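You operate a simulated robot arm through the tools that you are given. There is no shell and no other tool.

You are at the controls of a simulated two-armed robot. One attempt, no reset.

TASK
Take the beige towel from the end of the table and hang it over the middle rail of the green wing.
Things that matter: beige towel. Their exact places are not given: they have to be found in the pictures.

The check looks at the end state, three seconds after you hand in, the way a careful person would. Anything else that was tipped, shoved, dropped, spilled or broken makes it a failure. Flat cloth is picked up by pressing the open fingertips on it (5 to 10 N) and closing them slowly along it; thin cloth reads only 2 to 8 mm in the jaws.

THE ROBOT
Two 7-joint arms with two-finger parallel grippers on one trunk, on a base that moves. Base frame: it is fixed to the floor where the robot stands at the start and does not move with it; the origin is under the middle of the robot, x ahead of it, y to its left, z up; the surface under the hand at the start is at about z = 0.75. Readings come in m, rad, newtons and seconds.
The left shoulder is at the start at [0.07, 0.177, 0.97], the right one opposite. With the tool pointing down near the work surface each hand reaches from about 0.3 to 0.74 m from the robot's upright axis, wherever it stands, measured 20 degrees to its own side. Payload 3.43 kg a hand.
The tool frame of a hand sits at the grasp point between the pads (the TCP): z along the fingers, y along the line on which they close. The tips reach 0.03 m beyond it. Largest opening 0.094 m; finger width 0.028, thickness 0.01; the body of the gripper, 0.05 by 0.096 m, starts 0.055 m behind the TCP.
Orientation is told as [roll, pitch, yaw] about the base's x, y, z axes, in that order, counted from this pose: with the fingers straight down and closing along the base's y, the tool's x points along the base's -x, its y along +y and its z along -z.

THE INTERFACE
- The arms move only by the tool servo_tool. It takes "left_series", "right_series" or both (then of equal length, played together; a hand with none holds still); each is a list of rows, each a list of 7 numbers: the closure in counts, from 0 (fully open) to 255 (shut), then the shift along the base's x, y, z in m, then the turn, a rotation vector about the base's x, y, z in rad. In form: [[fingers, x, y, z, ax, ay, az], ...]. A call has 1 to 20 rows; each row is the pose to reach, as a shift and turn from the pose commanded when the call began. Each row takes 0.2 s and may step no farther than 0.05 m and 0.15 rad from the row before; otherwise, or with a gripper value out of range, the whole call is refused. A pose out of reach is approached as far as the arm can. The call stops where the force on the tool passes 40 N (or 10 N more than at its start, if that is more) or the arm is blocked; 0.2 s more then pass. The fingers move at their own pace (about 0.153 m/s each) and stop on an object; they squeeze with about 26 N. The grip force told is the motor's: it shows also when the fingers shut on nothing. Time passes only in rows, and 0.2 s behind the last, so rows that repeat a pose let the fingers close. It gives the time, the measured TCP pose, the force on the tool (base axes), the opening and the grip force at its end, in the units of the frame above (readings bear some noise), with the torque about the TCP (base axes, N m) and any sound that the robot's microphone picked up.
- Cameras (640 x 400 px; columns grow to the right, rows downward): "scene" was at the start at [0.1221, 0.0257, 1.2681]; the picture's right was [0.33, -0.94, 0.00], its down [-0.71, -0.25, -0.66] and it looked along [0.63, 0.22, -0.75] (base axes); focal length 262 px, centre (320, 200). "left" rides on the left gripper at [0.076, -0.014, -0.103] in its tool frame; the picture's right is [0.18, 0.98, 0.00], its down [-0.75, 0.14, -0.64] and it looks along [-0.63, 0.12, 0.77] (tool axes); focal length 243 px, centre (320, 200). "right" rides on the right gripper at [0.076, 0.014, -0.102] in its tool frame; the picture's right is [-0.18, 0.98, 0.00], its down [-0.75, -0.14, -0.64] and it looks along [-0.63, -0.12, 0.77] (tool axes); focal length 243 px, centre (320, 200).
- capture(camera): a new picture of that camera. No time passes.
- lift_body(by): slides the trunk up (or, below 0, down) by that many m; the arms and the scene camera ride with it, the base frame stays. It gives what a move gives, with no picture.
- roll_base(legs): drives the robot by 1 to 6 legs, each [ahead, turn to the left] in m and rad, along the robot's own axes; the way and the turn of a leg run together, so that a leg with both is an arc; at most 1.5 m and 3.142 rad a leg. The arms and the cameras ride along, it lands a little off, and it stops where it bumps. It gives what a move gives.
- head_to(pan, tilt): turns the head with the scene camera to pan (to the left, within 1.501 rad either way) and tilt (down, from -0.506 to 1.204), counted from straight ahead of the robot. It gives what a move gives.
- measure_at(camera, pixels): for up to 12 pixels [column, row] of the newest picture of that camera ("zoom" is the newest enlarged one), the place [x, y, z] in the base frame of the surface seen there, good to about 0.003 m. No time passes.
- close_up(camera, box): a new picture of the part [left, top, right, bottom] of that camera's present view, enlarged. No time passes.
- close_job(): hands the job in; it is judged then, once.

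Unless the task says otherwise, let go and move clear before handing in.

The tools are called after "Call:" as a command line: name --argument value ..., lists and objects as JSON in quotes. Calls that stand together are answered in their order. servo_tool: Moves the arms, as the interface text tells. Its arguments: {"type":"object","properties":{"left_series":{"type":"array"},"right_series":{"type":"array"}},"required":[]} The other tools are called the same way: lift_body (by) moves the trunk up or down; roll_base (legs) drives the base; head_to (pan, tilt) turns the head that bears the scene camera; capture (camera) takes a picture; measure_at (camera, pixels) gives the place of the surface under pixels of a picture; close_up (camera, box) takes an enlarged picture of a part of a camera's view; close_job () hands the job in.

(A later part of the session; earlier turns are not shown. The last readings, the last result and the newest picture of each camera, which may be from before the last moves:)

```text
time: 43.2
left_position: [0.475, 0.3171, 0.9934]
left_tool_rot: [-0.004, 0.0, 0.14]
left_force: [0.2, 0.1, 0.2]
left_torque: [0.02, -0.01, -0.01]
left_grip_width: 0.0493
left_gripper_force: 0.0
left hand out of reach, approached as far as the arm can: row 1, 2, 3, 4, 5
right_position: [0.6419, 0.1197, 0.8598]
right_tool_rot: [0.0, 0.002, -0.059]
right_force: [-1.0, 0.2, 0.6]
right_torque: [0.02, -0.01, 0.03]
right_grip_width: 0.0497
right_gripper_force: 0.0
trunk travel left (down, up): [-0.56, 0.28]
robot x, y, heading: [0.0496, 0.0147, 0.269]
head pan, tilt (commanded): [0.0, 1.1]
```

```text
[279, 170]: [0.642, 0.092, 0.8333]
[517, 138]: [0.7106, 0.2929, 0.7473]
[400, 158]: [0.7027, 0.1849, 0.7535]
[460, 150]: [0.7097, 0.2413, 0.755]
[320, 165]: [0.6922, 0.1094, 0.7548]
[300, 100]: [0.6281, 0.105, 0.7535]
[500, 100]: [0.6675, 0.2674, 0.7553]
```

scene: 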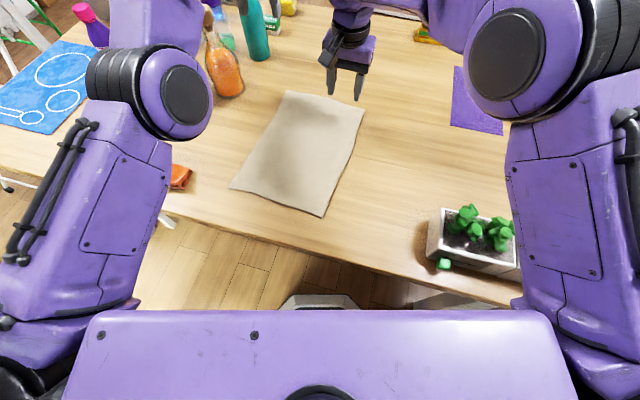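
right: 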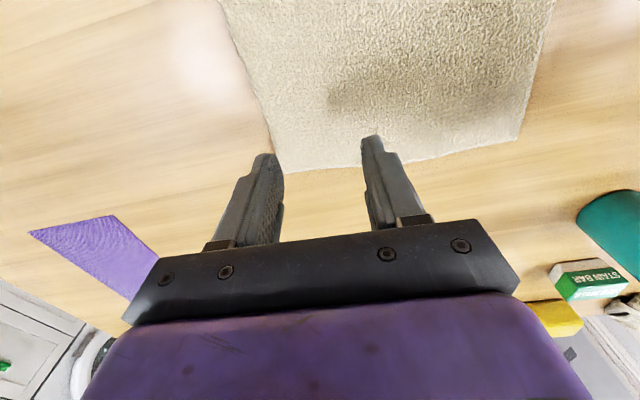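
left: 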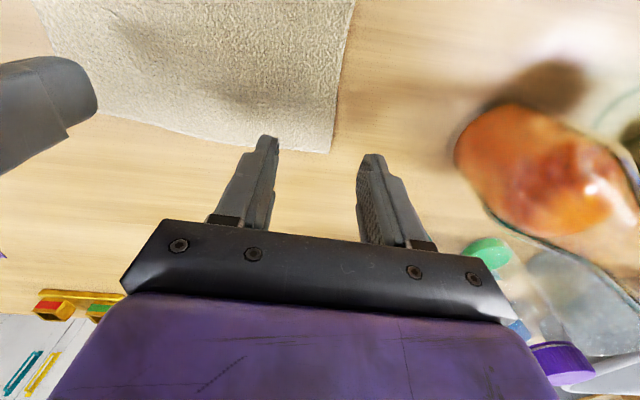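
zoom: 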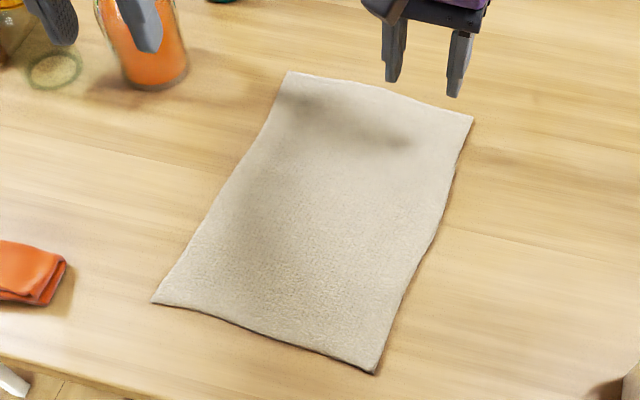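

The towel's far edge runs from (0.69, 0.07) to (0.705, 0.285), with its top at z≈0.755. I'll bring both hands to hover at z≈0.815 over points 0.05 m inside that edge.

Call:
servo_tool --left_series '[[120, 0.02, -0.01, -0.04, 0, 0, -0.03], [120, 0.05, -0.02, -0.075, 0, 0, -0.06], [120, 0.085, -0.032, -0.105, 0, 0, -0.1], [120, 0.12, -0.045, -0.13, 0, 0, -0.14], [120, 0.15, -0.055, -0.155, 0, 0, -0.17], [120, 0.178, -0.062, -0.178, 0, 0, -0.2], [120, 0.178, -0.062, -0.178, 0, 0, -0.2]]' --right_series '[[120, 0.0, -0.003, -0.01, 0, 0, 0], [120, 0.0, -0.006, -0.02, 0, 0, 0], [120, 0.0, -0.009, -0.03, 0, 0, 0], [120, 0.0, -0.012, -0.04, 0, 0, 0], [120, 0.001, -0.015, -0.045, 0, 0, 0], [120, 0.001, -0.015, -0.045, 0, 0, 0], [120, 0.001, -0.015, -0.045, 0, 0, 0]]'

Call:
capture --camera "left"

Call:
capture --camera "right"

Call:
capture --camera "scene"

```text
time: 44.8
left_position: [0.6501, 0.2563, 0.819]
left_tool_rot: [-0.002, 0.002, -0.06]
left_force: [-0.1, 0.8, -0.9]
left_torque: [-0.02, -0.01, -0.01]
left_grip_width: 0.0497
left_gripper_force: 0.0
right_position: [0.6431, 0.1043, 0.8157]
right_tool_rot: [0.0, 0.0, -0.058]
right_force: [0.9, -0.6, -0.1]
right_torque: [0.0, -0.03, -0.01]
right_grip_width: 0.0496
right_gripper_force: 0.1
trunk travel left (down, up): [-0.56, 0.28]
robot x, y, heading: [0.0478, 0.0125, 0.266]
head pan, tilt (commanded): [0.0, 1.1]
```

```text
taken
```

left: 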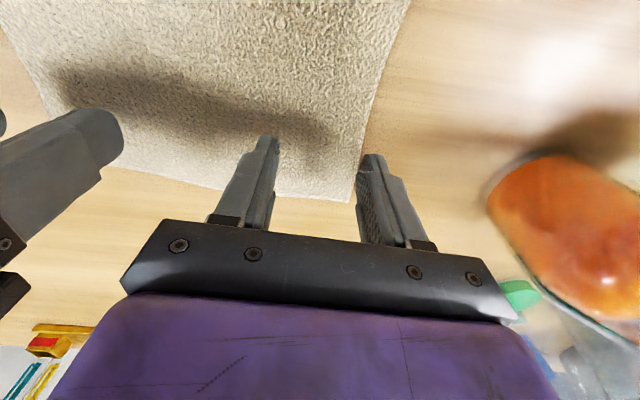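

```text
taken
```

right: 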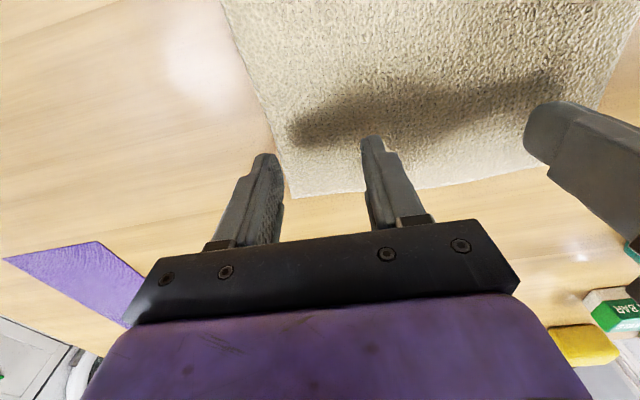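

```text
taken
```

scene: 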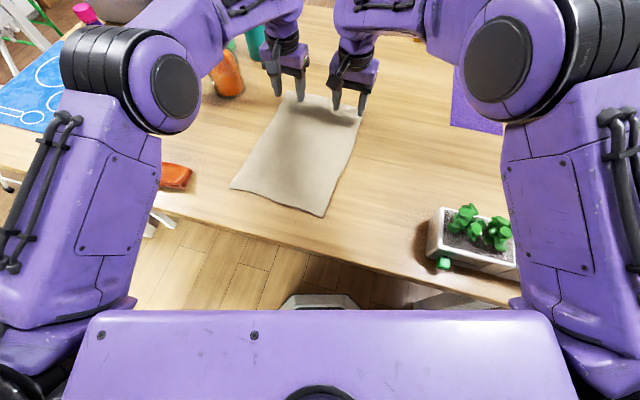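

The outer fingers are very near the towel's side edges, so I'll narrow the openings to about 0.04 m, shift both hands inward, and descend to just above the cloth.

Call:
servo_tool --left_series '[[146, 0.001, -0.005, -0.008, 0, 0, 0], [146, 0.002, -0.01, -0.018, 0, 0, 0], [146, 0.002, -0.01, -0.028, 0, 0, 0], [146, 0.002, -0.01, -0.03, 0, 0, 0]]' --right_series '[[146, 0.0, 0.004, -0.008, 0, 0, 0], [146, 0.0, 0.008, -0.016, 0, 0, 0], [146, 0.0, 0.008, -0.025, 0, 0, 0], [146, 0.0, 0.008, -0.027, 0, 0, 0]]'

```text
time: 45.8
left_position: [0.6527, 0.245, 0.7874]
left_tool_rot: [-0.004, 0.0, -0.059]
left_force: [-0.3, -0.5, -0.5]
left_torque: [0.0, -0.01, 0.01]
left_grip_width: 0.04
left_gripper_force: 0.1
right_position: [0.6435, 0.1118, 0.7883]
right_tool_rot: [0.001, 0.0, -0.058]
right_force: [0.0, 0.1, 0.7]
right_torque: [0.02, 0.01, 0.01]
right_grip_width: 0.0404
right_gripper_force: 0.0
trunk travel left (down, up): [-0.56, 0.28]
robot x, y, heading: [0.0476, 0.0147, 0.264]
head pan, tilt (commanded): [0.0, 1.1]
```

Both hands hover at z≈0.788 with no contact yet. I'll step down a few millimetres and watch the forces.

Call:
servo_tool --left_series '[[146, 0, 0, -0.002, 0, 0, 0], [146, 0, 0, -0.004, 0, 0, 0], [146, 0, 0, -0.006, 0, 0, 0]]' --right_series '[[146, 0, 0, -0.002, 0, 0, 0], [146, 0, 0, -0.004, 0, 0, 0], [146, 0, 0, -0.006, 0, 0, 0]]'

```text
time: 46.6
left_position: [0.6524, 0.2458, 0.7846]
left_tool_rot: [-0.002, -0.005, -0.059]
left_force: [3.9, -0.1, 12.6]
left_torque: [0.02, -0.06, 0.03]
left_grip_width: 0.04
left_gripper_force: 0.0
right_position: [0.642, 0.1133, 0.7838]
right_tool_rot: [0.002, -0.002, -0.056]
right_force: [0.7, 1.7, 5.7]
right_torque: [0.0, 0.0, 0.01]
right_grip_width: 0.0404
right_gripper_force: 0.1
trunk travel left (down, up): [-0.56, 0.28]
robot x, y, heading: [0.049, 0.0118, 0.268]
head pan, tilt (commanded): [0.0, 1.1]
```

Contact made: left 12.6 N, right 5.7 N. I'll ease the left up slightly and close both hands slowly along the cloth.

Call:
servo_tool --left_series '[[146, 0, 0, 0.0012, 0, 0, 0], [156, 0, 0, 0.0012, 0, 0, 0], [166, 0, 0, 0.0012, 0, 0, 0], [176, 0, 0, 0.0012, 0, 0, 0], [186, 0, 0, 0.0012, 0, 0, 0], [196, 0, 0, 0.0012, 0, 0, 0], [206, 0, 0, 0.0012, 0, 0, 0], [216, 0, 0, 0.0012, 0, 0, 0], [226, 0, 0, 0.0012, 0, 0, 0], [236, 0, 0, 0.0012, 0, 0, 0], [246, 0, 0, 0.0012, 0, 0, 0], [255, 0, 0, 0.0012, 0, 0, 0], [255, 0, 0, 0.0012, 0, 0, 0], [255, 0, 0, 0.0012, 0, 0, 0]]' --right_series '[[146, 0, 0, -0.0006, 0, 0, 0], [156, 0, 0, -0.0006, 0, 0, 0], [166, 0, 0, -0.0006, 0, 0, 0], [176, 0, 0, -0.0006, 0, 0, 0], [186, 0, 0, -0.0006, 0, 0, 0], [196, 0, 0, -0.0006, 0, 0, 0], [206, 0, 0, -0.0006, 0, 0, 0], [216, 0, 0, -0.0006, 0, 0, 0], [226, 0, 0, -0.0006, 0, 0, 0], [236, 0, 0, -0.0006, 0, 0, 0], [246, 0, 0, -0.0006, 0, 0, 0], [255, 0, 0, -0.0006, 0, 0, 0], [255, 0, 0, -0.0006, 0, 0, 0], [255, 0, 0, -0.0006, 0, 0, 0]]'

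Call:
capture --camera "left"

Call:
capture --camera "right"

Call:
close_up --camera "scene" --box '[200, 40, 400, 230]'

```text
time: 49.6
left_position: [0.6499, 0.2453, 0.7831]
left_tool_rot: [-0.001, -0.001, -0.059]
left_force: [0.6, -0.2, 6.6]
left_torque: [0.04, 0.0, 0.01]
left_grip_width: 0.0
left_gripper_force: 25.9
right_position: [0.6421, 0.1119, 0.7846]
right_tool_rot: [0.002, -0.004, -0.057]
right_force: [-1.0, -0.7, 15.6]
right_torque: [-0.03, 0.03, 0.04]
right_grip_width: 0.0001
right_gripper_force: 25.8
trunk travel left (down, up): [-0.56, 0.28]
robot x, y, heading: [0.0477, 0.0142, 0.268]
head pan, tilt (commanded): [0.0, 1.1]
```

```text
taken
```

left: 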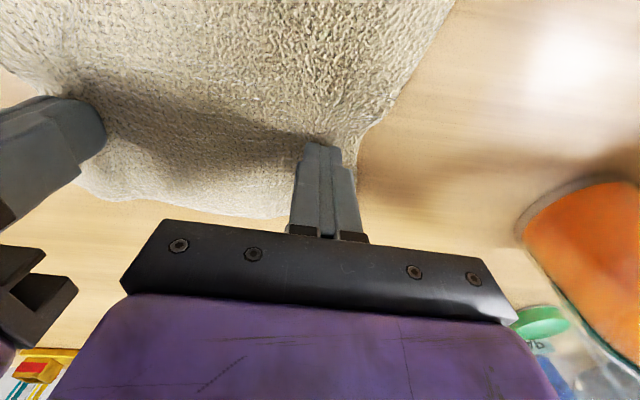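

```text
taken
```

right: 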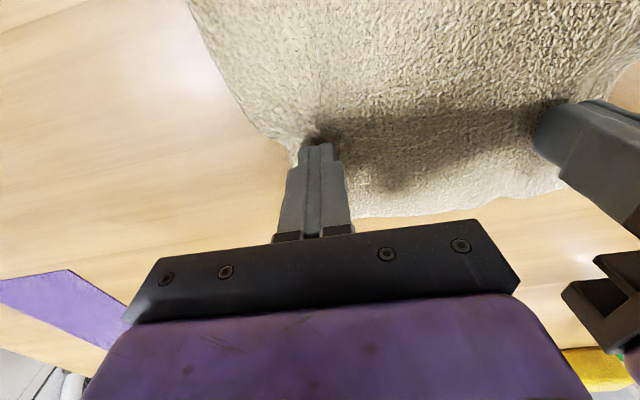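

```text
2.11 times, centred on (300, 135) of scene
```

zoom: 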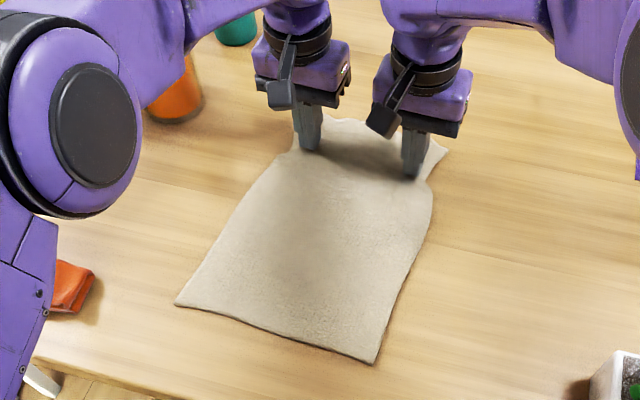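

Both jaws read 0.0 mm, yet the close-up shows the cloth necked in at the fingertips (310, 140) and (415, 165). I'll lift slightly to test the grip.

Call:
servo_tool --left_series '[[255, 0, 0, 0.01, 0, 0, 0], [255, 0, 0, 0.02, 0, 0, 0], [255, 0, 0, 0.03, 0, 0, 0], [255, 0, 0, 0.04, 0, 0, 0], [255, 0, 0, 0.04, 0, 0, 0]]' --right_series '[[255, 0, 0, 0.01, 0, 0, 0], [255, 0, 0, 0.02, 0, 0, 0], [255, 0, 0, 0.03, 0, 0, 0], [255, 0, 0, 0.04, 0, 0, 0], [255, 0, 0, 0.04, 0, 0, 0]]'

Call:
close_up --camera "scene" --box '[200, 40, 400, 230]'

Call:
capture --camera "left"

Call:
capture --camera "right"

```text
time: 50.8
left_position: [0.6525, 0.244, 0.822]
left_tool_rot: [-0.003, 0.001, -0.06]
left_force: [0.1, -0.3, -0.3]
left_torque: [0.02, 0.0, 0.0]
left_grip_width: 0.0002
left_gripper_force: 25.8
right_position: [0.6434, 0.1115, 0.8221]
right_tool_rot: [0.0, 0.0, -0.059]
right_force: [0.4, 0.3, -0.5]
right_torque: [-0.01, 0.02, 0.01]
right_grip_width: 0.0001
right_gripper_force: 26.0
trunk travel left (down, up): [-0.56, 0.28]
robot x, y, heading: [0.0472, 0.0132, 0.264]
head pan, tilt (commanded): [0.0, 1.1]
```

```text
2.11 times, centred on (300, 135) of scene
```

zoom: 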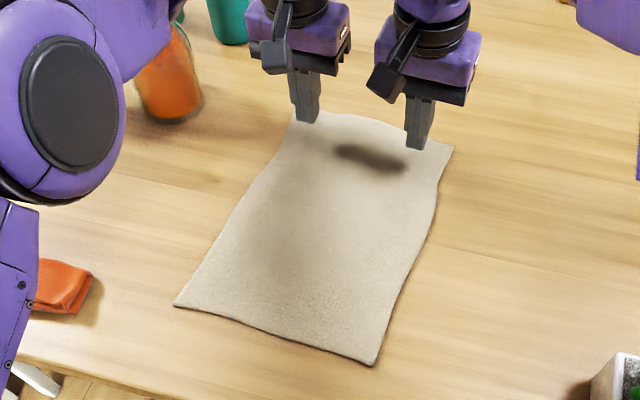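

```text
taken
```

left: 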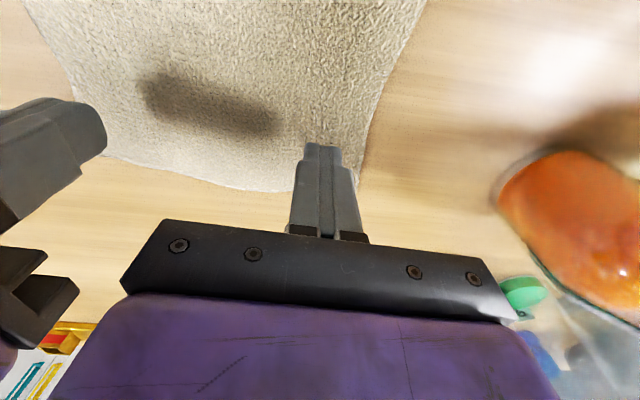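

```text
taken
```

right: 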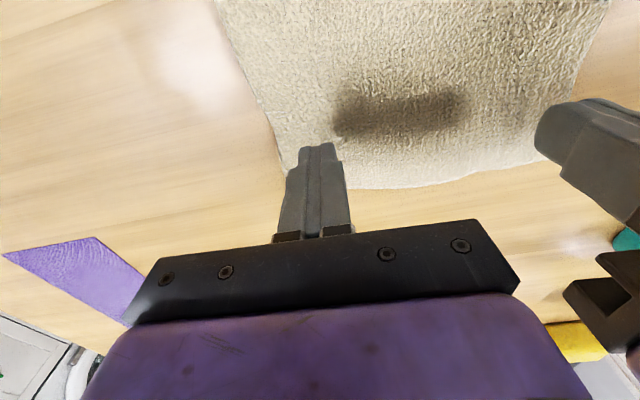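

The lift slipped: nothing was held, because the narrow openings didn't let the cloth buckle. I'll use one fully open hand at the middle of the edge, so first I clear the left arm back and open the right.

Call:
servo_tool --left_series '[[255, -0.02, 0.0, 0.03, 0, 0, 0], [255, -0.05, 0.005, 0.06, 0, 0, 0.03], [255, -0.085, 0.02, 0.085, 0, 0, 0.08], [255, -0.12, 0.04, 0.11, 0, 0, 0.14], [255, -0.155, 0.06, 0.13, 0, 0, 0.2], [255, -0.19, 0.08, 0.145, 0, 0, 0.26], [255, -0.225, 0.1, 0.155, 0, 0, 0.32], [255, -0.25, 0.116, 0.158, 0, 0, 0.32], [255, -0.25, 0.116, 0.158, 0, 0, 0.32]]' --right_series '[[255, 0, 0, 0, 0, 0, 0], [200, 0, 0, 0, 0, 0, 0], [100, 0, 0, 0, 0, 0, 0], [0, 0, 0, 0, 0, 0, 0], [0, 0, 0, 0, 0, 0, 0], [0, 0, 0.02, 0, 0, 0, 0], [0, 0.002, 0.04, 0, 0, 0, 0], [0, 0.004, 0.06, 0, 0, 0, 0], [0, 0.006, 0.069, 0, 0, 0, 0]]'

Call:
capture --camera "right"

Call:
close_up --camera "scene" --box '[200, 40, 400, 230]'

```text
time: 52.8
left_position: [0.4021, 0.3609, 0.9802]
left_tool_rot: [0.0, 0.0, 0.261]
left_force: [1.0, 0.2, -1.1]
left_torque: [0.01, 0.04, 0.0]
left_grip_width: 0.0001
left_gripper_force: 26.6
right_position: [0.6495, 0.1794, 0.8214]
right_tool_rot: [0.003, 0.001, -0.059]
right_force: [-0.8, 0.1, -0.7]
right_torque: [-0.02, 0.0, -0.02]
right_grip_width: 0.094
right_gripper_force: 0.1
trunk travel left (down, up): [-0.56, 0.28]
robot x, y, heading: [0.0458, 0.0117, 0.266]
head pan, tilt (commanded): [0.0, 1.1]
```

```text
taken
```

right: 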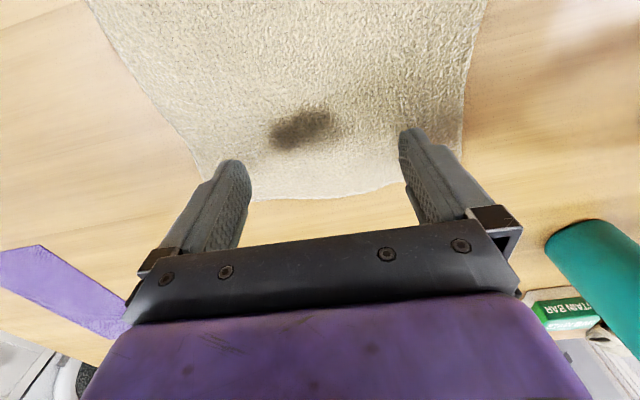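

```text
2.11 times, centred on (300, 135) of scene
```

zoom: 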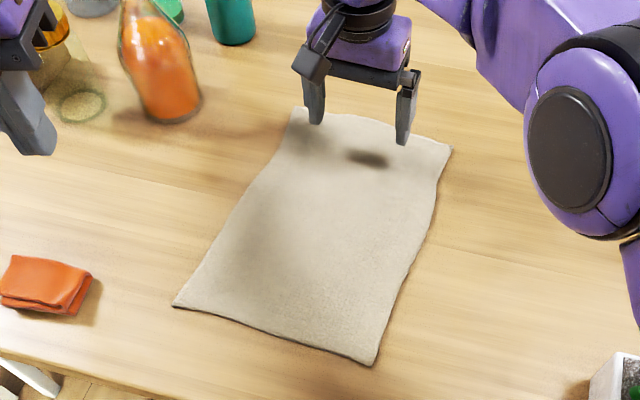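

The right hand is open above the middle of the far edge. I'll measure the edge around it, then descend to contact.

Call:
measure_at --camera "zoom" --pixels '[[293, 109], [450, 148], [380, 125], [278, 150], [437, 185], [340, 117]]'

Call:
servo_tool --right_series '[[0, 0, 0, -0.01, 0, 0, 0], [0, 0, 0, -0.02, 0, 0, 0], [0, 0, 0, -0.03, 0, 0, 0], [0, 0, 0, -0.034, 0, 0, 0], [0, 0, 0, -0.036, 0, 0, 0], [0, 0, 0, -0.038, 0, 0, 0]]'

```text
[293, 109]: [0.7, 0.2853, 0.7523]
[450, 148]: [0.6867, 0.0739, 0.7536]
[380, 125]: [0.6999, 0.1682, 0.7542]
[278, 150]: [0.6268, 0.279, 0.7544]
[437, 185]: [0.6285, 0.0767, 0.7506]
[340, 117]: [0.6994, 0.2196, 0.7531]
```

```text
time: 54.2
left_position: [0.4011, 0.3614, 0.979]
left_tool_rot: [-0.005, 0.001, 0.259]
left_force: [0.3, 0.6, -0.4]
left_torque: [-0.01, 0.0, -0.01]
left_grip_width: 0.0
left_gripper_force: 25.8
right_position: [0.6489, 0.1824, 0.7845]
right_tool_rot: [0.001, 0.001, -0.058]
right_force: [0.2, 0.0, 1.8]
right_torque: [0.0, 0.0, -0.01]
right_grip_width: 0.0941
right_gripper_force: 0.0
trunk travel left (down, up): [-0.56, 0.28]
robot x, y, heading: [0.0493, 0.012, 0.267]
head pan, tilt (commanded): [0.0, 1.1]
```

Light contact at 1.8 N. I'll press about 2 mm further toward 8 N.

Call:
servo_tool --right_series '[[0, 0, 0, -0.001, 0, 0, 0], [0, 0, 0, -0.002, 0, 0, 0], [0, 0, 0, -0.002, 0, 0, 0]]'

```text
time: 55.0
left_position: [0.4006, 0.3625, 0.9801]
left_tool_rot: [-0.004, 0.001, 0.262]
left_force: [-1.0, -0.1, -0.5]
left_torque: [0.01, 0.0, -0.01]
left_grip_width: 0.0
left_gripper_force: 26.0
right_position: [0.6492, 0.1822, 0.7835]
right_tool_rot: [0.002, -0.004, -0.057]
right_force: [1.3, 1.9, 10.5]
right_torque: [0.01, -0.02, -0.01]
right_grip_width: 0.0942
right_gripper_force: 0.1
trunk travel left (down, up): [-0.56, 0.28]
robot x, y, heading: [0.0474, 0.01, 0.263]
head pan, tilt (commanded): [0.0, 1.1]
```

The press is at about 10 N. I'll close slowly, first halfway, and look at whether the cloth buckles.

Call:
servo_tool --right_series '[[8, 0, 0, -0.0, 0, 0, 0], [16, 0, 0, 0, 0, 0, 0], [24, 0, 0, 0, 0, 0, 0], [32, 0, 0, 0, 0, 0, 0], [40, 0, 0, 0, 0, 0, 0], [48, 0, 0, 0, 0, 0, 0], [56, 0, 0, 0, 0, 0, 0], [64, 0, 0, 0, 0, 0, 0], [72, 0, 0, 0, 0, 0, 0], [80, 0, 0, 0, 0, 0, 0], [88, 0, 0, 0, 0, 0, 0], [96, 0, 0, 0, 0, 0, 0], [104, 0, 0, 0, 0, 0, 0], [112, 0, 0, 0, 0, 0, 0], [120, 0, 0, 0, 0, 0, 0], [128, 0, 0, 0, 0, 0, 0]]'

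Call:
capture --camera "right"

Call:
close_up --camera "scene" --box '[230, 40, 380, 150]'

```text
time: 58.4
left_position: [0.3999, 0.3625, 0.982]
left_tool_rot: [-0.004, -0.001, 0.261]
left_force: [-0.3, 0.6, 0.0]
left_torque: [0.03, 0.0, -0.02]
left_grip_width: 0.0
left_gripper_force: 26.4
right_position: [0.6482, 0.1811, 0.7823]
right_tool_rot: [0.003, -0.002, -0.058]
right_force: [0.3, 0.0, 14.3]
right_torque: [0.0, 0.03, 0.02]
right_grip_width: 0.0469
right_gripper_force: 0.1
trunk travel left (down, up): [-0.56, 0.28]
robot x, y, heading: [0.0504, 0.0138, 0.268]
head pan, tilt (commanded): [0.0, 1.1]
```

```text
taken
```

right: 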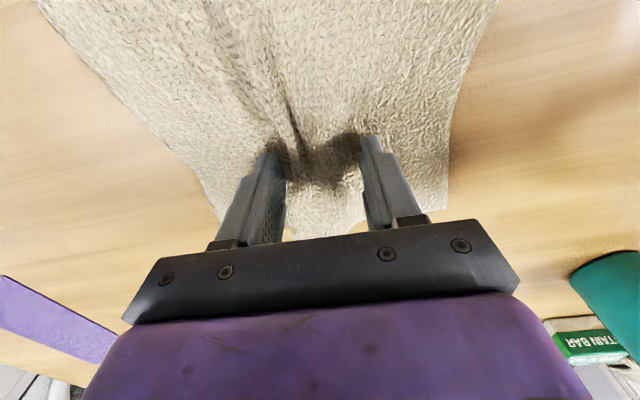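

```text
3.64 times, centred on (305, 95) of scene
```

zoom: 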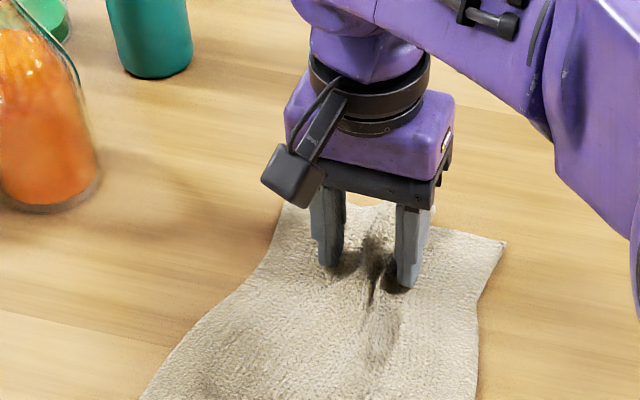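

A ridge is rising between the fingers, around (375, 270) in the close-up. Force is 14 N, so I'll ease up about 1 mm and keep closing.

Call:
servo_tool --right_series '[[136, 0, 0, 0.001, 0, 0, 0], [144, 0, 0, 0.001, 0, 0, 0], [152, 0, 0, 0.001, 0, 0, 0], [160, 0, 0, 0.001, 0, 0, 0], [168, 0, 0, 0.001, 0, 0, 0], [176, 0, 0, 0.001, 0, 0, 0], [184, 0, 0, 0.001, 0, 0, 0], [192, 0, 0, 0.001, 0, 0, 0], [200, 0, 0, 0.001, 0, 0, 0], [208, 0, 0, 0.001, 0, 0, 0], [216, 0, 0, 0.001, 0, 0, 0], [224, 0, 0, 0.001, 0, 0, 0], [232, 0, 0, 0.001, 0, 0, 0], [240, 0, 0, 0.001, 0, 0, 0], [248, 0, 0, 0.001, 0, 0, 0], [255, 0, 0, 0.001, 0, 0, 0], [255, 0, 0, 0.001, 0, 0, 0], [255, 0, 0, 0.001, 0, 0, 0]]'

Call:
capture --camera "right"

Call:
close_up --camera "scene" --box '[230, 40, 380, 150]'

```text
time: 62.2
left_position: [0.4001, 0.3623, 0.9814]
left_tool_rot: [-0.003, 0.002, 0.261]
left_force: [0.1, 0.0, 0.9]
left_torque: [0.0, -0.02, -0.01]
left_grip_width: 0.0
left_gripper_force: 26.2
right_position: [0.6473, 0.1812, 0.7829]
right_tool_rot: [0.001, -0.002, -0.057]
right_force: [-1.3, -0.7, 7.7]
right_torque: [0.02, -0.05, 0.03]
right_grip_width: 0.0074
right_gripper_force: 26.0
trunk travel left (down, up): [-0.56, 0.28]
robot x, y, heading: [0.0477, 0.0125, 0.265]
head pan, tilt (commanded): [0.0, 1.1]
```

```text
taken
```

right: 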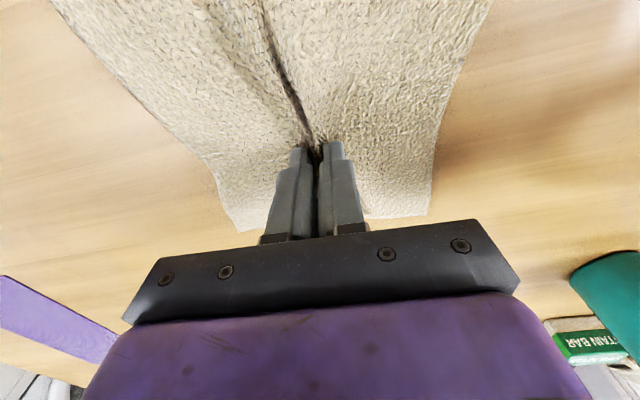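

```text
3.64 times, centred on (305, 95) of scene
```

zoom: 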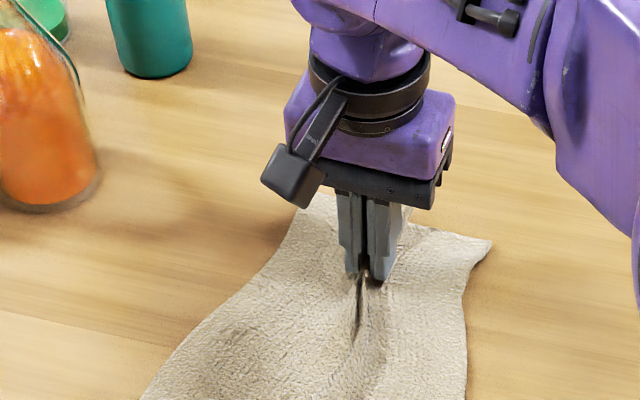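

The jaws read 7.4 mm, so the cloth is held. I'll lift it gently, drawing the hand back a little to stay inside reach.

Call:
servo_tool --right_series '[[255, 0, 0, 0.015, 0, 0, 0], [255, 0, 0, 0.03, 0, 0, 0], [255, -0.005, 0, 0.05, 0, 0, 0], [255, -0.015, 0, 0.075, 0, 0, 0], [255, -0.03, -0.005, 0.1, 0, 0, 0], [255, -0.045, -0.01, 0.125, 0, 0, 0], [255, -0.06, -0.015, 0.15, 0, 0, 0], [255, -0.075, -0.02, 0.175, 0, 0, 0], [255, -0.09, -0.025, 0.2, 0, 0, 0], [255, -0.105, -0.03, 0.225, 0, 0, 0], [255, -0.12, -0.035, 0.25, 0, 0, 0], [255, -0.135, -0.04, 0.275, 0, 0, 0], [255, -0.15, -0.045, 0.3, 0, 0, 0], [255, -0.15, -0.045, 0.3, 0, 0, 0]]'

Call:
capture --camera "right"

Call:
capture --camera "scene"

Call:
capture --camera "left"

```text
time: 65.2
left_position: [0.4015, 0.3628, 0.9802]
left_tool_rot: [-0.004, 0.001, 0.26]
left_force: [-0.1, -0.3, 1.0]
left_torque: [-0.01, 0.01, 0.0]
left_grip_width: 0.0
left_gripper_force: 25.8
right_position: [0.5, 0.1356, 1.0833]
right_tool_rot: [0.001, -0.001, -0.055]
right_force: [0.6, -0.4, 0.1]
right_torque: [0.04, 0.0, 0.04]
right_grip_width: 0.0072
right_gripper_force: 26.3
trunk travel left (down, up): [-0.56, 0.28]
robot x, y, heading: [0.047, 0.0106, 0.272]
head pan, tilt (commanded): [0.0, 1.1]
```

```text
taken
```

right: 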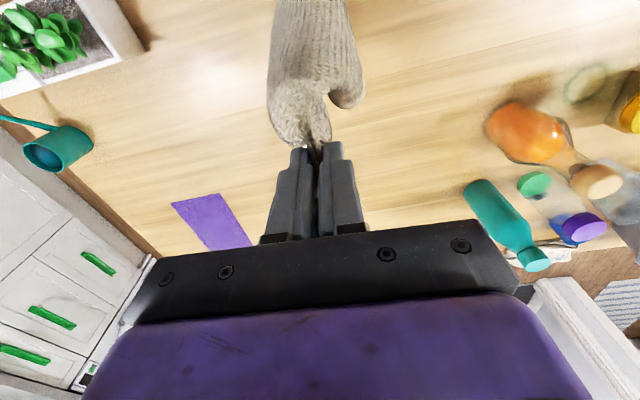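

```text
taken
```

scene: 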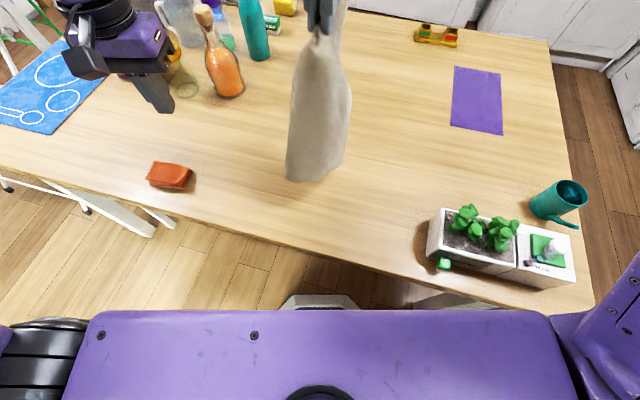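

```text
taken
```

left: 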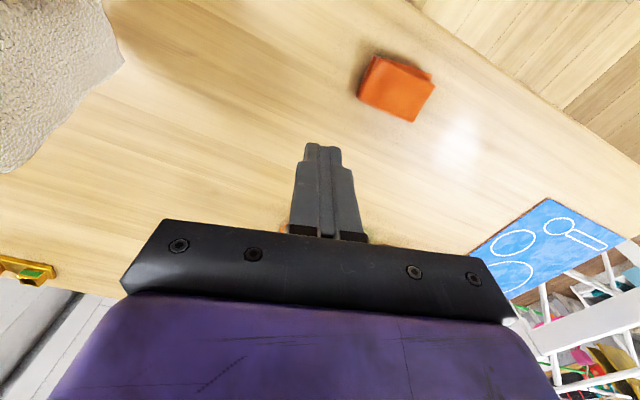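

The towel hangs well from the right hand (grip 7.2 mm) over the table centre. I'll tuck both hands in a bit and raise the trunk so everything clears the table before driving.

Call:
servo_tool --left_series '[[255, -0.02, -0.005, 0, 0, 0, 0], [255, -0.04, -0.01, 0, 0, 0, 0], [255, -0.048, -0.013, 0, 0, 0, 0], [255, -0.048, -0.013, 0, 0, 0, 0]]' --right_series '[[255, -0.02, -0.006, 0, 0, 0, 0], [255, -0.04, -0.012, 0, 0, 0, 0], [255, -0.06, -0.018, 0, 0, 0, 0], [255, -0.077, -0.022, 0, 0, 0, 0]]'

Call:
lift_body --by 0.2

Call:
roll_base --legs '[[-0.3, 0.0]]'

Call:
head_to --pan -0.9 --tilt 0.8

Call:
capture --camera "scene"

```text
time: 66.2
left_position: [0.3535, 0.3468, 0.9808]
left_tool_rot: [-0.002, -0.001, 0.258]
left_force: [-0.5, -0.3, -0.2]
left_torque: [0.01, 0.0, -0.05]
left_grip_width: 0.0
left_gripper_force: 26.3
right_position: [0.4212, 0.1135, 1.0829]
right_tool_rot: [0.001, -0.002, -0.057]
right_force: [-0.3, -0.1, -1.3]
right_torque: [-0.01, 0.0, 0.02]
right_grip_width: 0.0071
right_gripper_force: 26.0
trunk travel left (down, up): [-0.56, 0.28]
robot x, y, heading: [0.0516, 0.0129, 0.267]
head pan, tilt (commanded): [0.0, 1.1]
```

```text
time: 68.3
left_position: [0.3528, 0.3467, 1.1803]
left_tool_rot: [-0.003, 0.0, 0.258]
left_force: [-0.3, -0.6, -0.4]
left_torque: [-0.01, 0.01, 0.01]
left_grip_width: 0.0
left_gripper_force: 26.1
right_position: [0.4208, 0.1131, 1.2832]
right_tool_rot: [0.0, 0.001, -0.057]
right_force: [0.0, 0.5, -0.3]
right_torque: [0.01, -0.01, 0.05]
right_grip_width: 0.0075
right_gripper_force: 26.0
trunk travel left (down, up): [-0.76, 0.08]
robot x, y, heading: [0.0519, 0.0122, 0.269]
head pan, tilt (commanded): [0.0, 1.1]
```

```text
time: 70.4
left_position: [0.063, 0.2675, 1.1785]
left_tool_rot: [-0.004, 0.001, 0.258]
left_force: [-0.3, 0.7, -0.6]
left_torque: [0.01, 0.0, -0.02]
left_grip_width: 0.0002
left_gripper_force: 26.5
right_position: [0.1313, 0.0328, 1.2833]
right_tool_rot: [0.001, 0.003, -0.06]
right_force: [0.4, 0.3, -1.2]
right_torque: [-0.02, 0.01, 0.02]
right_grip_width: 0.0073
right_gripper_force: 26.3
trunk travel left (down, up): [-0.76, 0.08]
robot x, y, heading: [-0.2437, -0.0671, 0.263]
head pan, tilt (commanded): [0.0, 1.1]
```

```text
time: 71.6
left_position: [0.0624, 0.267, 1.18]
left_tool_rot: [-0.003, 0.001, 0.259]
left_force: [-0.6, -0.5, 0.3]
left_torque: [-0.01, -0.01, 0.02]
left_grip_width: 0.0003
left_gripper_force: 25.7
right_position: [0.131, 0.0336, 1.2819]
right_tool_rot: [-0.001, -0.001, -0.063]
right_force: [0.1, 0.3, -1.0]
right_torque: [0.05, -0.06, 0.04]
right_grip_width: 0.0073
right_gripper_force: 26.2
trunk travel left (down, up): [-0.76, 0.08]
robot x, y, heading: [-0.2441, -0.0657, 0.266]
head pan, tilt (commanded): [-0.901, 0.799]
```

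```text
taken
```

scene: 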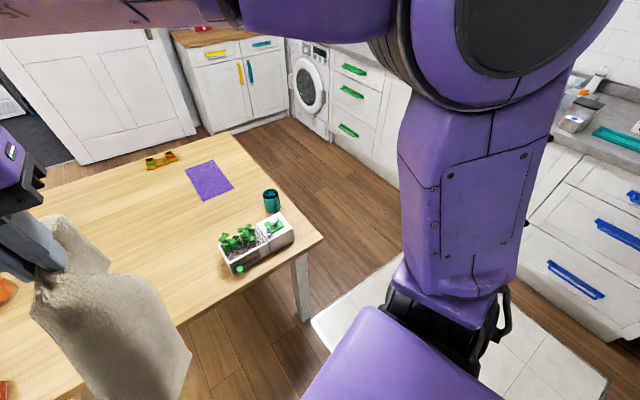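

The robot stands at (-0.244, -0.066, heading 0.266), and the right aisle past the planter looks open. I'll turn right to face down it and look again.

Call:
roll_base --legs '[[0.0, -1.837]]'

Call:
head_to --pan 0.2 --tilt 0.7

Call:
capture --camera "scene"

```text
time: 76.3
left_position: [0.0136, -0.44, 1.1801]
left_tool_rot: [-0.003, 0.0, -1.538]
left_force: [0.6, -1.0, 0.3]
left_torque: [0.02, 0.02, 0.02]
left_grip_width: 0.0
left_gripper_force: 25.8
right_position: [-0.2303, -0.4527, 1.2818]
right_tool_rot: [0.0, 0.001, -1.856]
right_force: [-0.3, 0.0, -0.1]
right_torque: [0.04, 0.01, 0.11]
right_grip_width: 0.0069
right_gripper_force: 25.7
trunk travel left (down, up): [-0.76, 0.08]
robot x, y, heading: [-0.2471, -0.068, -1.531]
head pan, tilt (commanded): [-0.901, 0.799]
```

```text
time: 77.7
left_position: [0.0134, -0.4387, 1.1804]
left_tool_rot: [-0.004, 0.001, -1.539]
left_force: [0.7, 0.3, 0.5]
left_torque: [-0.03, 0.04, 0.01]
left_grip_width: 0.0
left_gripper_force: 26.1
right_position: [-0.2298, -0.4529, 1.2828]
right_tool_rot: [0.001, 0.0, -1.854]
right_force: [0.4, -0.1, -0.2]
right_torque: [-0.02, 0.02, 0.14]
right_grip_width: 0.0068
right_gripper_force: 25.7
trunk travel left (down, up): [-0.76, 0.08]
robot x, y, heading: [-0.2435, -0.07, -1.529]
head pan, tilt (commanded): [0.201, 0.7]
```

```text
taken
```

scene: 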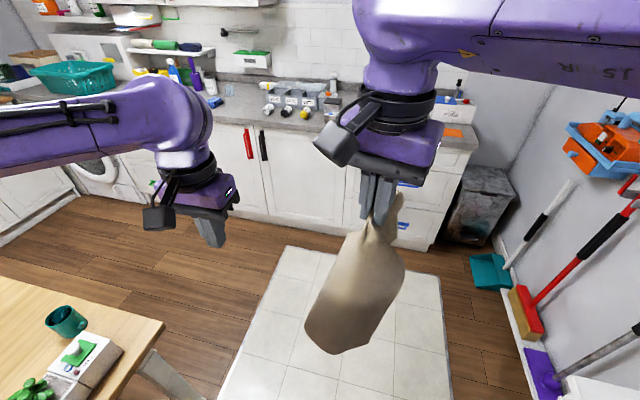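

The mat ahead (pixel (340, 330)) lies flat and the counter is beyond it. I'll check the distances before driving on.

Call:
measure_at --camera "scene" --pixels '[[300, 215], [300, 130], [280, 270], [250, 340], [265, 260], [160, 320], [480, 255], [490, 230], [330, 100], [520, 330], [150, 345], [500, 275]]'

```text
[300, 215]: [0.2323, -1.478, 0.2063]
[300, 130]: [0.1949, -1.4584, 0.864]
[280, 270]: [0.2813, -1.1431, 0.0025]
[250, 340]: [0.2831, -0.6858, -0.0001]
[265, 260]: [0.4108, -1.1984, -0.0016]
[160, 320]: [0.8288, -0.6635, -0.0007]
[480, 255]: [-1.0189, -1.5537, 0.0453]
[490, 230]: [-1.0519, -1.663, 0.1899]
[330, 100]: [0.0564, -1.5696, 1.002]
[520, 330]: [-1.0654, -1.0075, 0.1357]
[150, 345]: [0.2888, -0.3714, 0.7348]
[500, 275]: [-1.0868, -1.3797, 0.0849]
```

The counter front is at y≈-1.46 and the table end at y≈-0.45, so the lane centre is y≈-0.93. I'll drive there, turn left to heading 0 and look.

Call:
roll_base --legs '[[0.86, 0.0], [0.0, 1.53]]'

Call:
head_to --pan 0.0 --tilt 0.6

Call:
capture --camera "scene"

```text
time: 86.0
left_position: [0.1762, -0.7018, 1.1797]
left_tool_rot: [0.0, 0.0, 0.004]
left_force: [0.2, -0.4, -0.9]
left_torque: [0.02, 0.0, -0.01]
left_grip_width: 0.0002
left_gripper_force: 26.4
right_position: [0.1832, -0.9449, 1.2828]
right_tool_rot: [0.001, 0.0, -0.316]
right_force: [0.4, -0.4, 0.0]
right_torque: [0.04, -0.02, -0.1]
right_grip_width: 0.007
right_gripper_force: 25.7
trunk travel left (down, up): [-0.76, 0.08]
robot x, y, heading: [-0.2024, -0.947, 0.014]
head pan, tilt (commanded): [0.201, 0.7]
```

```text
time: 86.8
left_position: [0.1761, -0.7009, 1.1794]
left_tool_rot: [-0.004, -0.001, 0.004]
left_force: [-0.8, 0.8, 0.3]
left_torque: [0.01, -0.01, -0.01]
left_grip_width: 0.0001
left_gripper_force: 25.1
right_position: [0.1828, -0.9444, 1.2818]
right_tool_rot: [0.0, 0.001, -0.316]
right_force: [0.3, -0.3, -0.8]
right_torque: [0.0, 0.01, -0.13]
right_grip_width: 0.0068
right_gripper_force: 25.5
trunk travel left (down, up): [-0.76, 0.08]
robot x, y, heading: [-0.2017, -0.949, 0.012]
head pan, tilt (commanded): [0.0, 0.6]
```

```text
taken
```

scene: 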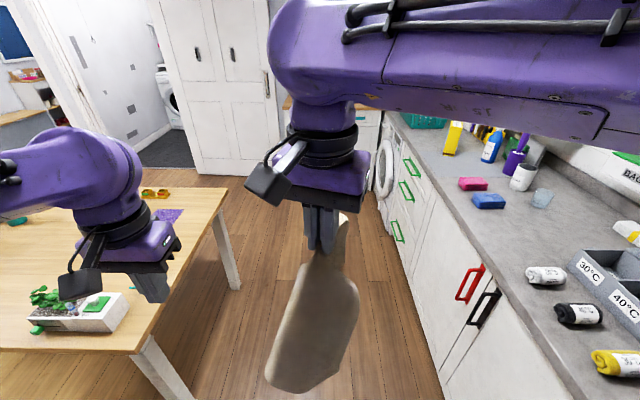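

The lane ahead to the white cupboards looks clear. I'll check the right arm's clearance from the counter and the lane's width before driving on.

Call:
measure_at --camera "scene" --pixels '[[600, 60], [500, 60], [400, 270], [230, 285], [390, 240], [520, 150], [490, 140], [330, 190], [280, 220], [630, 200], [150, 340], [470, 140]]'

Call:
head_to --pan -1.4 --tilt 0.5

Call:
capture --camera "scene"

```text
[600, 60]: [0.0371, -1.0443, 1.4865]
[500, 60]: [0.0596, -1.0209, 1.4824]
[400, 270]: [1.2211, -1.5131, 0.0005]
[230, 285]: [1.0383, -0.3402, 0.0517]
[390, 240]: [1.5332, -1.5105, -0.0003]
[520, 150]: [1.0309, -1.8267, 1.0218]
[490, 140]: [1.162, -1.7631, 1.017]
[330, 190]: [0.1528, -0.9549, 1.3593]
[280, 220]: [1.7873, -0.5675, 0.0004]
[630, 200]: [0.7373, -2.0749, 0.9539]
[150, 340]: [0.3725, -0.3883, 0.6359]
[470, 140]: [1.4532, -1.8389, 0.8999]
```

```text
time: 88.3
left_position: [0.1772, -0.7007, 1.1796]
left_tool_rot: [-0.004, -0.001, 0.004]
left_force: [-0.9, 0.5, 0.4]
left_torque: [-0.02, 0.0, -0.01]
left_grip_width: 0.0
left_gripper_force: 26.1
right_position: [0.1827, -0.9449, 1.2816]
right_tool_rot: [0.0, -0.001, -0.315]
right_force: [-0.3, 0.5, -0.2]
right_torque: [0.0, -0.02, -0.11]
right_grip_width: 0.0068
right_gripper_force: 25.9
trunk travel left (down, up): [-0.76, 0.08]
robot x, y, heading: [-0.2042, -0.948, 0.009]
head pan, tilt (commanded): [-1.4, 0.499]
```

```text
taken
```

scene: 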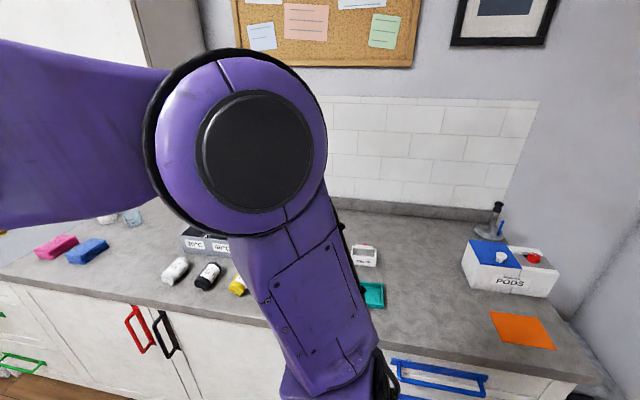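

The right elbow sticks out sideways at (255, 150); I'll measure how far.

Call:
measure_at --camera "scene" --pixels '[[255, 150], [240, 80], [320, 300], [345, 370], [160, 200], [50, 40], [500, 270], [360, 250]]'

```text
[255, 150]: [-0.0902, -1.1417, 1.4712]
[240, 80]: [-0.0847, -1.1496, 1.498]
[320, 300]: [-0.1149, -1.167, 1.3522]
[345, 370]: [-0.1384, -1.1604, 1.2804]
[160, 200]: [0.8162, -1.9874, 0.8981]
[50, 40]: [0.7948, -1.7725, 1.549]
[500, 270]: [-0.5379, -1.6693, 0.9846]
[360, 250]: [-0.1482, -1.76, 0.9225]
```

The right elbow is only about 0.22 m out, so the lane is easily wide enough. I'll drive 1.70 m ahead in two legs, then turn left to face along the far aisle.

Call:
roll_base --legs '[[0.9, 0.0], [0.8, 0.0], [0.0, 1.56]]'

Call:
head_to --pan 0.0 --tilt 0.6

Call:
capture --camera "scene"

```text
time: 100.8
left_position: [1.2424, -0.5392, 1.1801]
left_tool_rot: [0.0, 0.0, 1.599]
left_force: [-0.1, -0.3, 0.2]
left_torque: [0.0, 0.0, 0.01]
left_grip_width: 0.0
left_gripper_force: 25.9
right_position: [1.4857, -0.525, 1.2817]
right_tool_rot: [0.0, -0.001, 1.281]
right_force: [-0.2, 0.1, -0.5]
right_torque: [0.01, -0.01, -0.14]
right_grip_width: 0.0071
right_gripper_force: 26.1
trunk travel left (down, up): [-0.76, 0.08]
robot x, y, heading: [1.4972, -0.9128, 1.611]
head pan, tilt (commanded): [-1.4, 0.499]
```

```text
time: 102.3
left_position: [1.2419, -0.5382, 1.1809]
left_tool_rot: [-0.001, -0.001, 1.601]
left_force: [0.5, 0.1, -0.4]
left_torque: [-0.01, 0.02, 0.01]
left_grip_width: 0.0003
left_gripper_force: 26.2
right_position: [1.4865, -0.5254, 1.2831]
right_tool_rot: [-0.001, 0.002, 1.283]
right_force: [0.2, -0.2, -0.9]
right_torque: [0.03, -0.02, -0.2]
right_grip_width: 0.007
right_gripper_force: 26.6
trunk travel left (down, up): [-0.76, 0.08]
robot x, y, heading: [1.4985, -0.9114, 1.607]
head pan, tilt (commanded): [0.0, 0.6]
```

```text
taken
```

scene: 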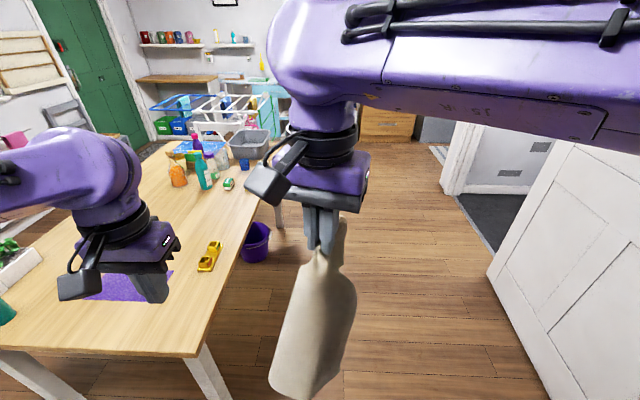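

A purple bucket stands on the floor beside the table at (257, 240). I'll measure it and the lane's limits before going on.

Call:
measure_at --camera "scene" --pixels '[[268, 238], [257, 258], [245, 230], [200, 350], [490, 275], [440, 190], [545, 395], [400, 200], [280, 200], [240, 250], [380, 130], [265, 225]]'

Call:
close_up --camera "scene" --box '[140, 80, 300, 190]'

```text
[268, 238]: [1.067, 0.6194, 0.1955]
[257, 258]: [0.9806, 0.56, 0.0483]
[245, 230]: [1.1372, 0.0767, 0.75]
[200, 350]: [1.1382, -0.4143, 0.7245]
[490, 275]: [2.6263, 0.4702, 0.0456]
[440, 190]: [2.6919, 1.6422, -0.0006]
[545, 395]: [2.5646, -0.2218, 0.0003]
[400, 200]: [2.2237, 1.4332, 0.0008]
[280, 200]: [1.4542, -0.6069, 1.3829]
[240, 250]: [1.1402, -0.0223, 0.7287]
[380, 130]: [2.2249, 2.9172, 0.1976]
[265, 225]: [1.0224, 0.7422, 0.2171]
```

```text
3.64 times, centred on (220, 135) of scene
```

zoom: 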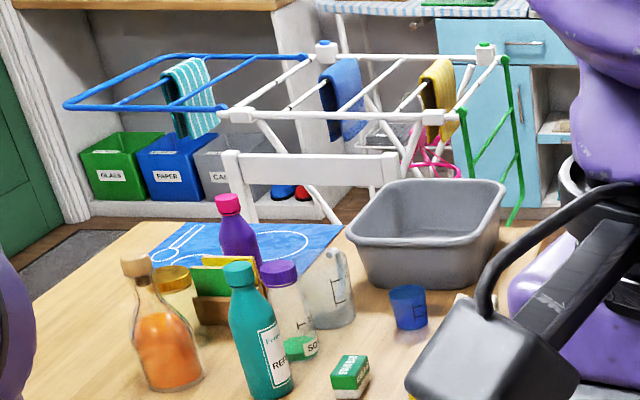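

The bucket is tucked at x≲1.1 and the lane is open from x 1.14 to about 2.5. I'll steer slightly right and drive north toward (1.6, 1.0), then look.

Call:
roll_base --legs '[[0.0, -0.08], [1.0, 0.0], [0.9, 0.0]]'

Call:
head_to --pan 0.5 --tilt 0.6

Call:
capture --camera "scene"

```text
time: 112.2
left_position: [1.3749, 1.3681, 1.1805]
left_tool_rot: [-0.003, 0.001, 1.502]
left_force: [-0.2, 0.8, -0.6]
left_torque: [-0.02, 0.01, 0.0]
left_grip_width: 0.0
left_gripper_force: 26.0
right_position: [1.6182, 1.3559, 1.2816]
right_tool_rot: [0.0, 0.001, 1.184]
right_force: [0.2, -0.5, 0.7]
right_torque: [0.02, 0.01, 0.07]
right_grip_width: 0.0069
right_gripper_force: 26.1
trunk travel left (down, up): [-0.76, 0.08]
robot x, y, heading: [1.5898, 0.9736, 1.507]
head pan, tilt (commanded): [0.0, 0.6]
```

```text
time: 113.2
left_position: [1.3747, 1.3682, 1.1795]
left_tool_rot: [-0.003, 0.0, 1.503]
left_force: [-0.3, 0.3, 0.5]
left_torque: [-0.01, -0.02, 0.0]
left_grip_width: 0.0002
left_gripper_force: 26.0
right_position: [1.6192, 1.3563, 1.2833]
right_tool_rot: [-0.001, 0.0, 1.183]
right_force: [-0.1, -0.1, -0.3]
right_torque: [0.0, 0.0, 0.03]
right_grip_width: 0.0073
right_gripper_force: 26.5
trunk travel left (down, up): [-0.76, 0.08]
robot x, y, heading: [1.5968, 0.97, 1.512]
head pan, tilt (commanded): [0.499, 0.6]
```

```text
taken
```

scene: 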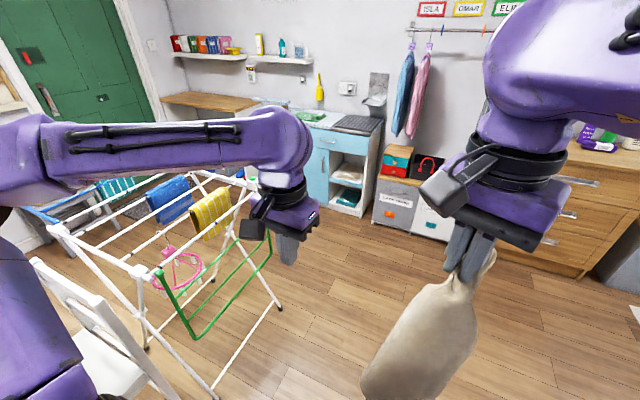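

The green wing is visible now at (160–270, 235–340). I'll zoom in and measure it.

Call:
close_up --camera "scene" --box '[130, 210, 310, 360]'

```text
2.67 times, centred on (220, 285) of scene
```

zoom: 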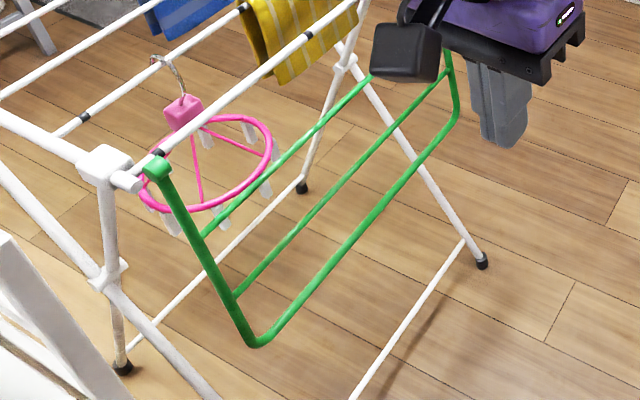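

Call:
measure_at --camera "zoom" --pixels '[[160, 165], [205, 235], [235, 295], [258, 342], [300, 155], [340, 185], [370, 205], [400, 123], [455, 110], [440, 90], [360, 85], [290, 45]]'

Call:
measure_at --camera "zoom" --pixels '[[218, 220], [270, 180], [320, 128], [250, 280], [290, 238], [380, 145], [270, 150], [185, 110], [245, 75], [340, 60], [200, 140], [130, 180]]'

```text
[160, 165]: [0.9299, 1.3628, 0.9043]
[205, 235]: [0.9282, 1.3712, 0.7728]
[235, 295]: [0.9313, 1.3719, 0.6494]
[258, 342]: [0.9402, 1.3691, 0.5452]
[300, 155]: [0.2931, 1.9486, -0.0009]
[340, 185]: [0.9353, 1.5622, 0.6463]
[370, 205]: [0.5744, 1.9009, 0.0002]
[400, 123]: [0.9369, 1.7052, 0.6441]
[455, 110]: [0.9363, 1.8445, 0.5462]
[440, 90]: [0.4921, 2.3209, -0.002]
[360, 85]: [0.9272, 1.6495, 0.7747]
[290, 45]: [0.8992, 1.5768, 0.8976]
```

```text
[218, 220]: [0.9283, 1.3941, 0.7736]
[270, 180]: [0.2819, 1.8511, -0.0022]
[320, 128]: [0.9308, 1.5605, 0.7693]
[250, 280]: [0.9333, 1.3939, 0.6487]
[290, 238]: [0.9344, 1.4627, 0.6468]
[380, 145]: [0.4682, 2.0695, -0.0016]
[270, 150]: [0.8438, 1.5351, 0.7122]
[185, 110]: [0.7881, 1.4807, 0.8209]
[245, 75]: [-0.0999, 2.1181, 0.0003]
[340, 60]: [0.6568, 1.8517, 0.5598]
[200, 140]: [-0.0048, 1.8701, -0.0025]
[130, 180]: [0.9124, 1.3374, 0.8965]
```

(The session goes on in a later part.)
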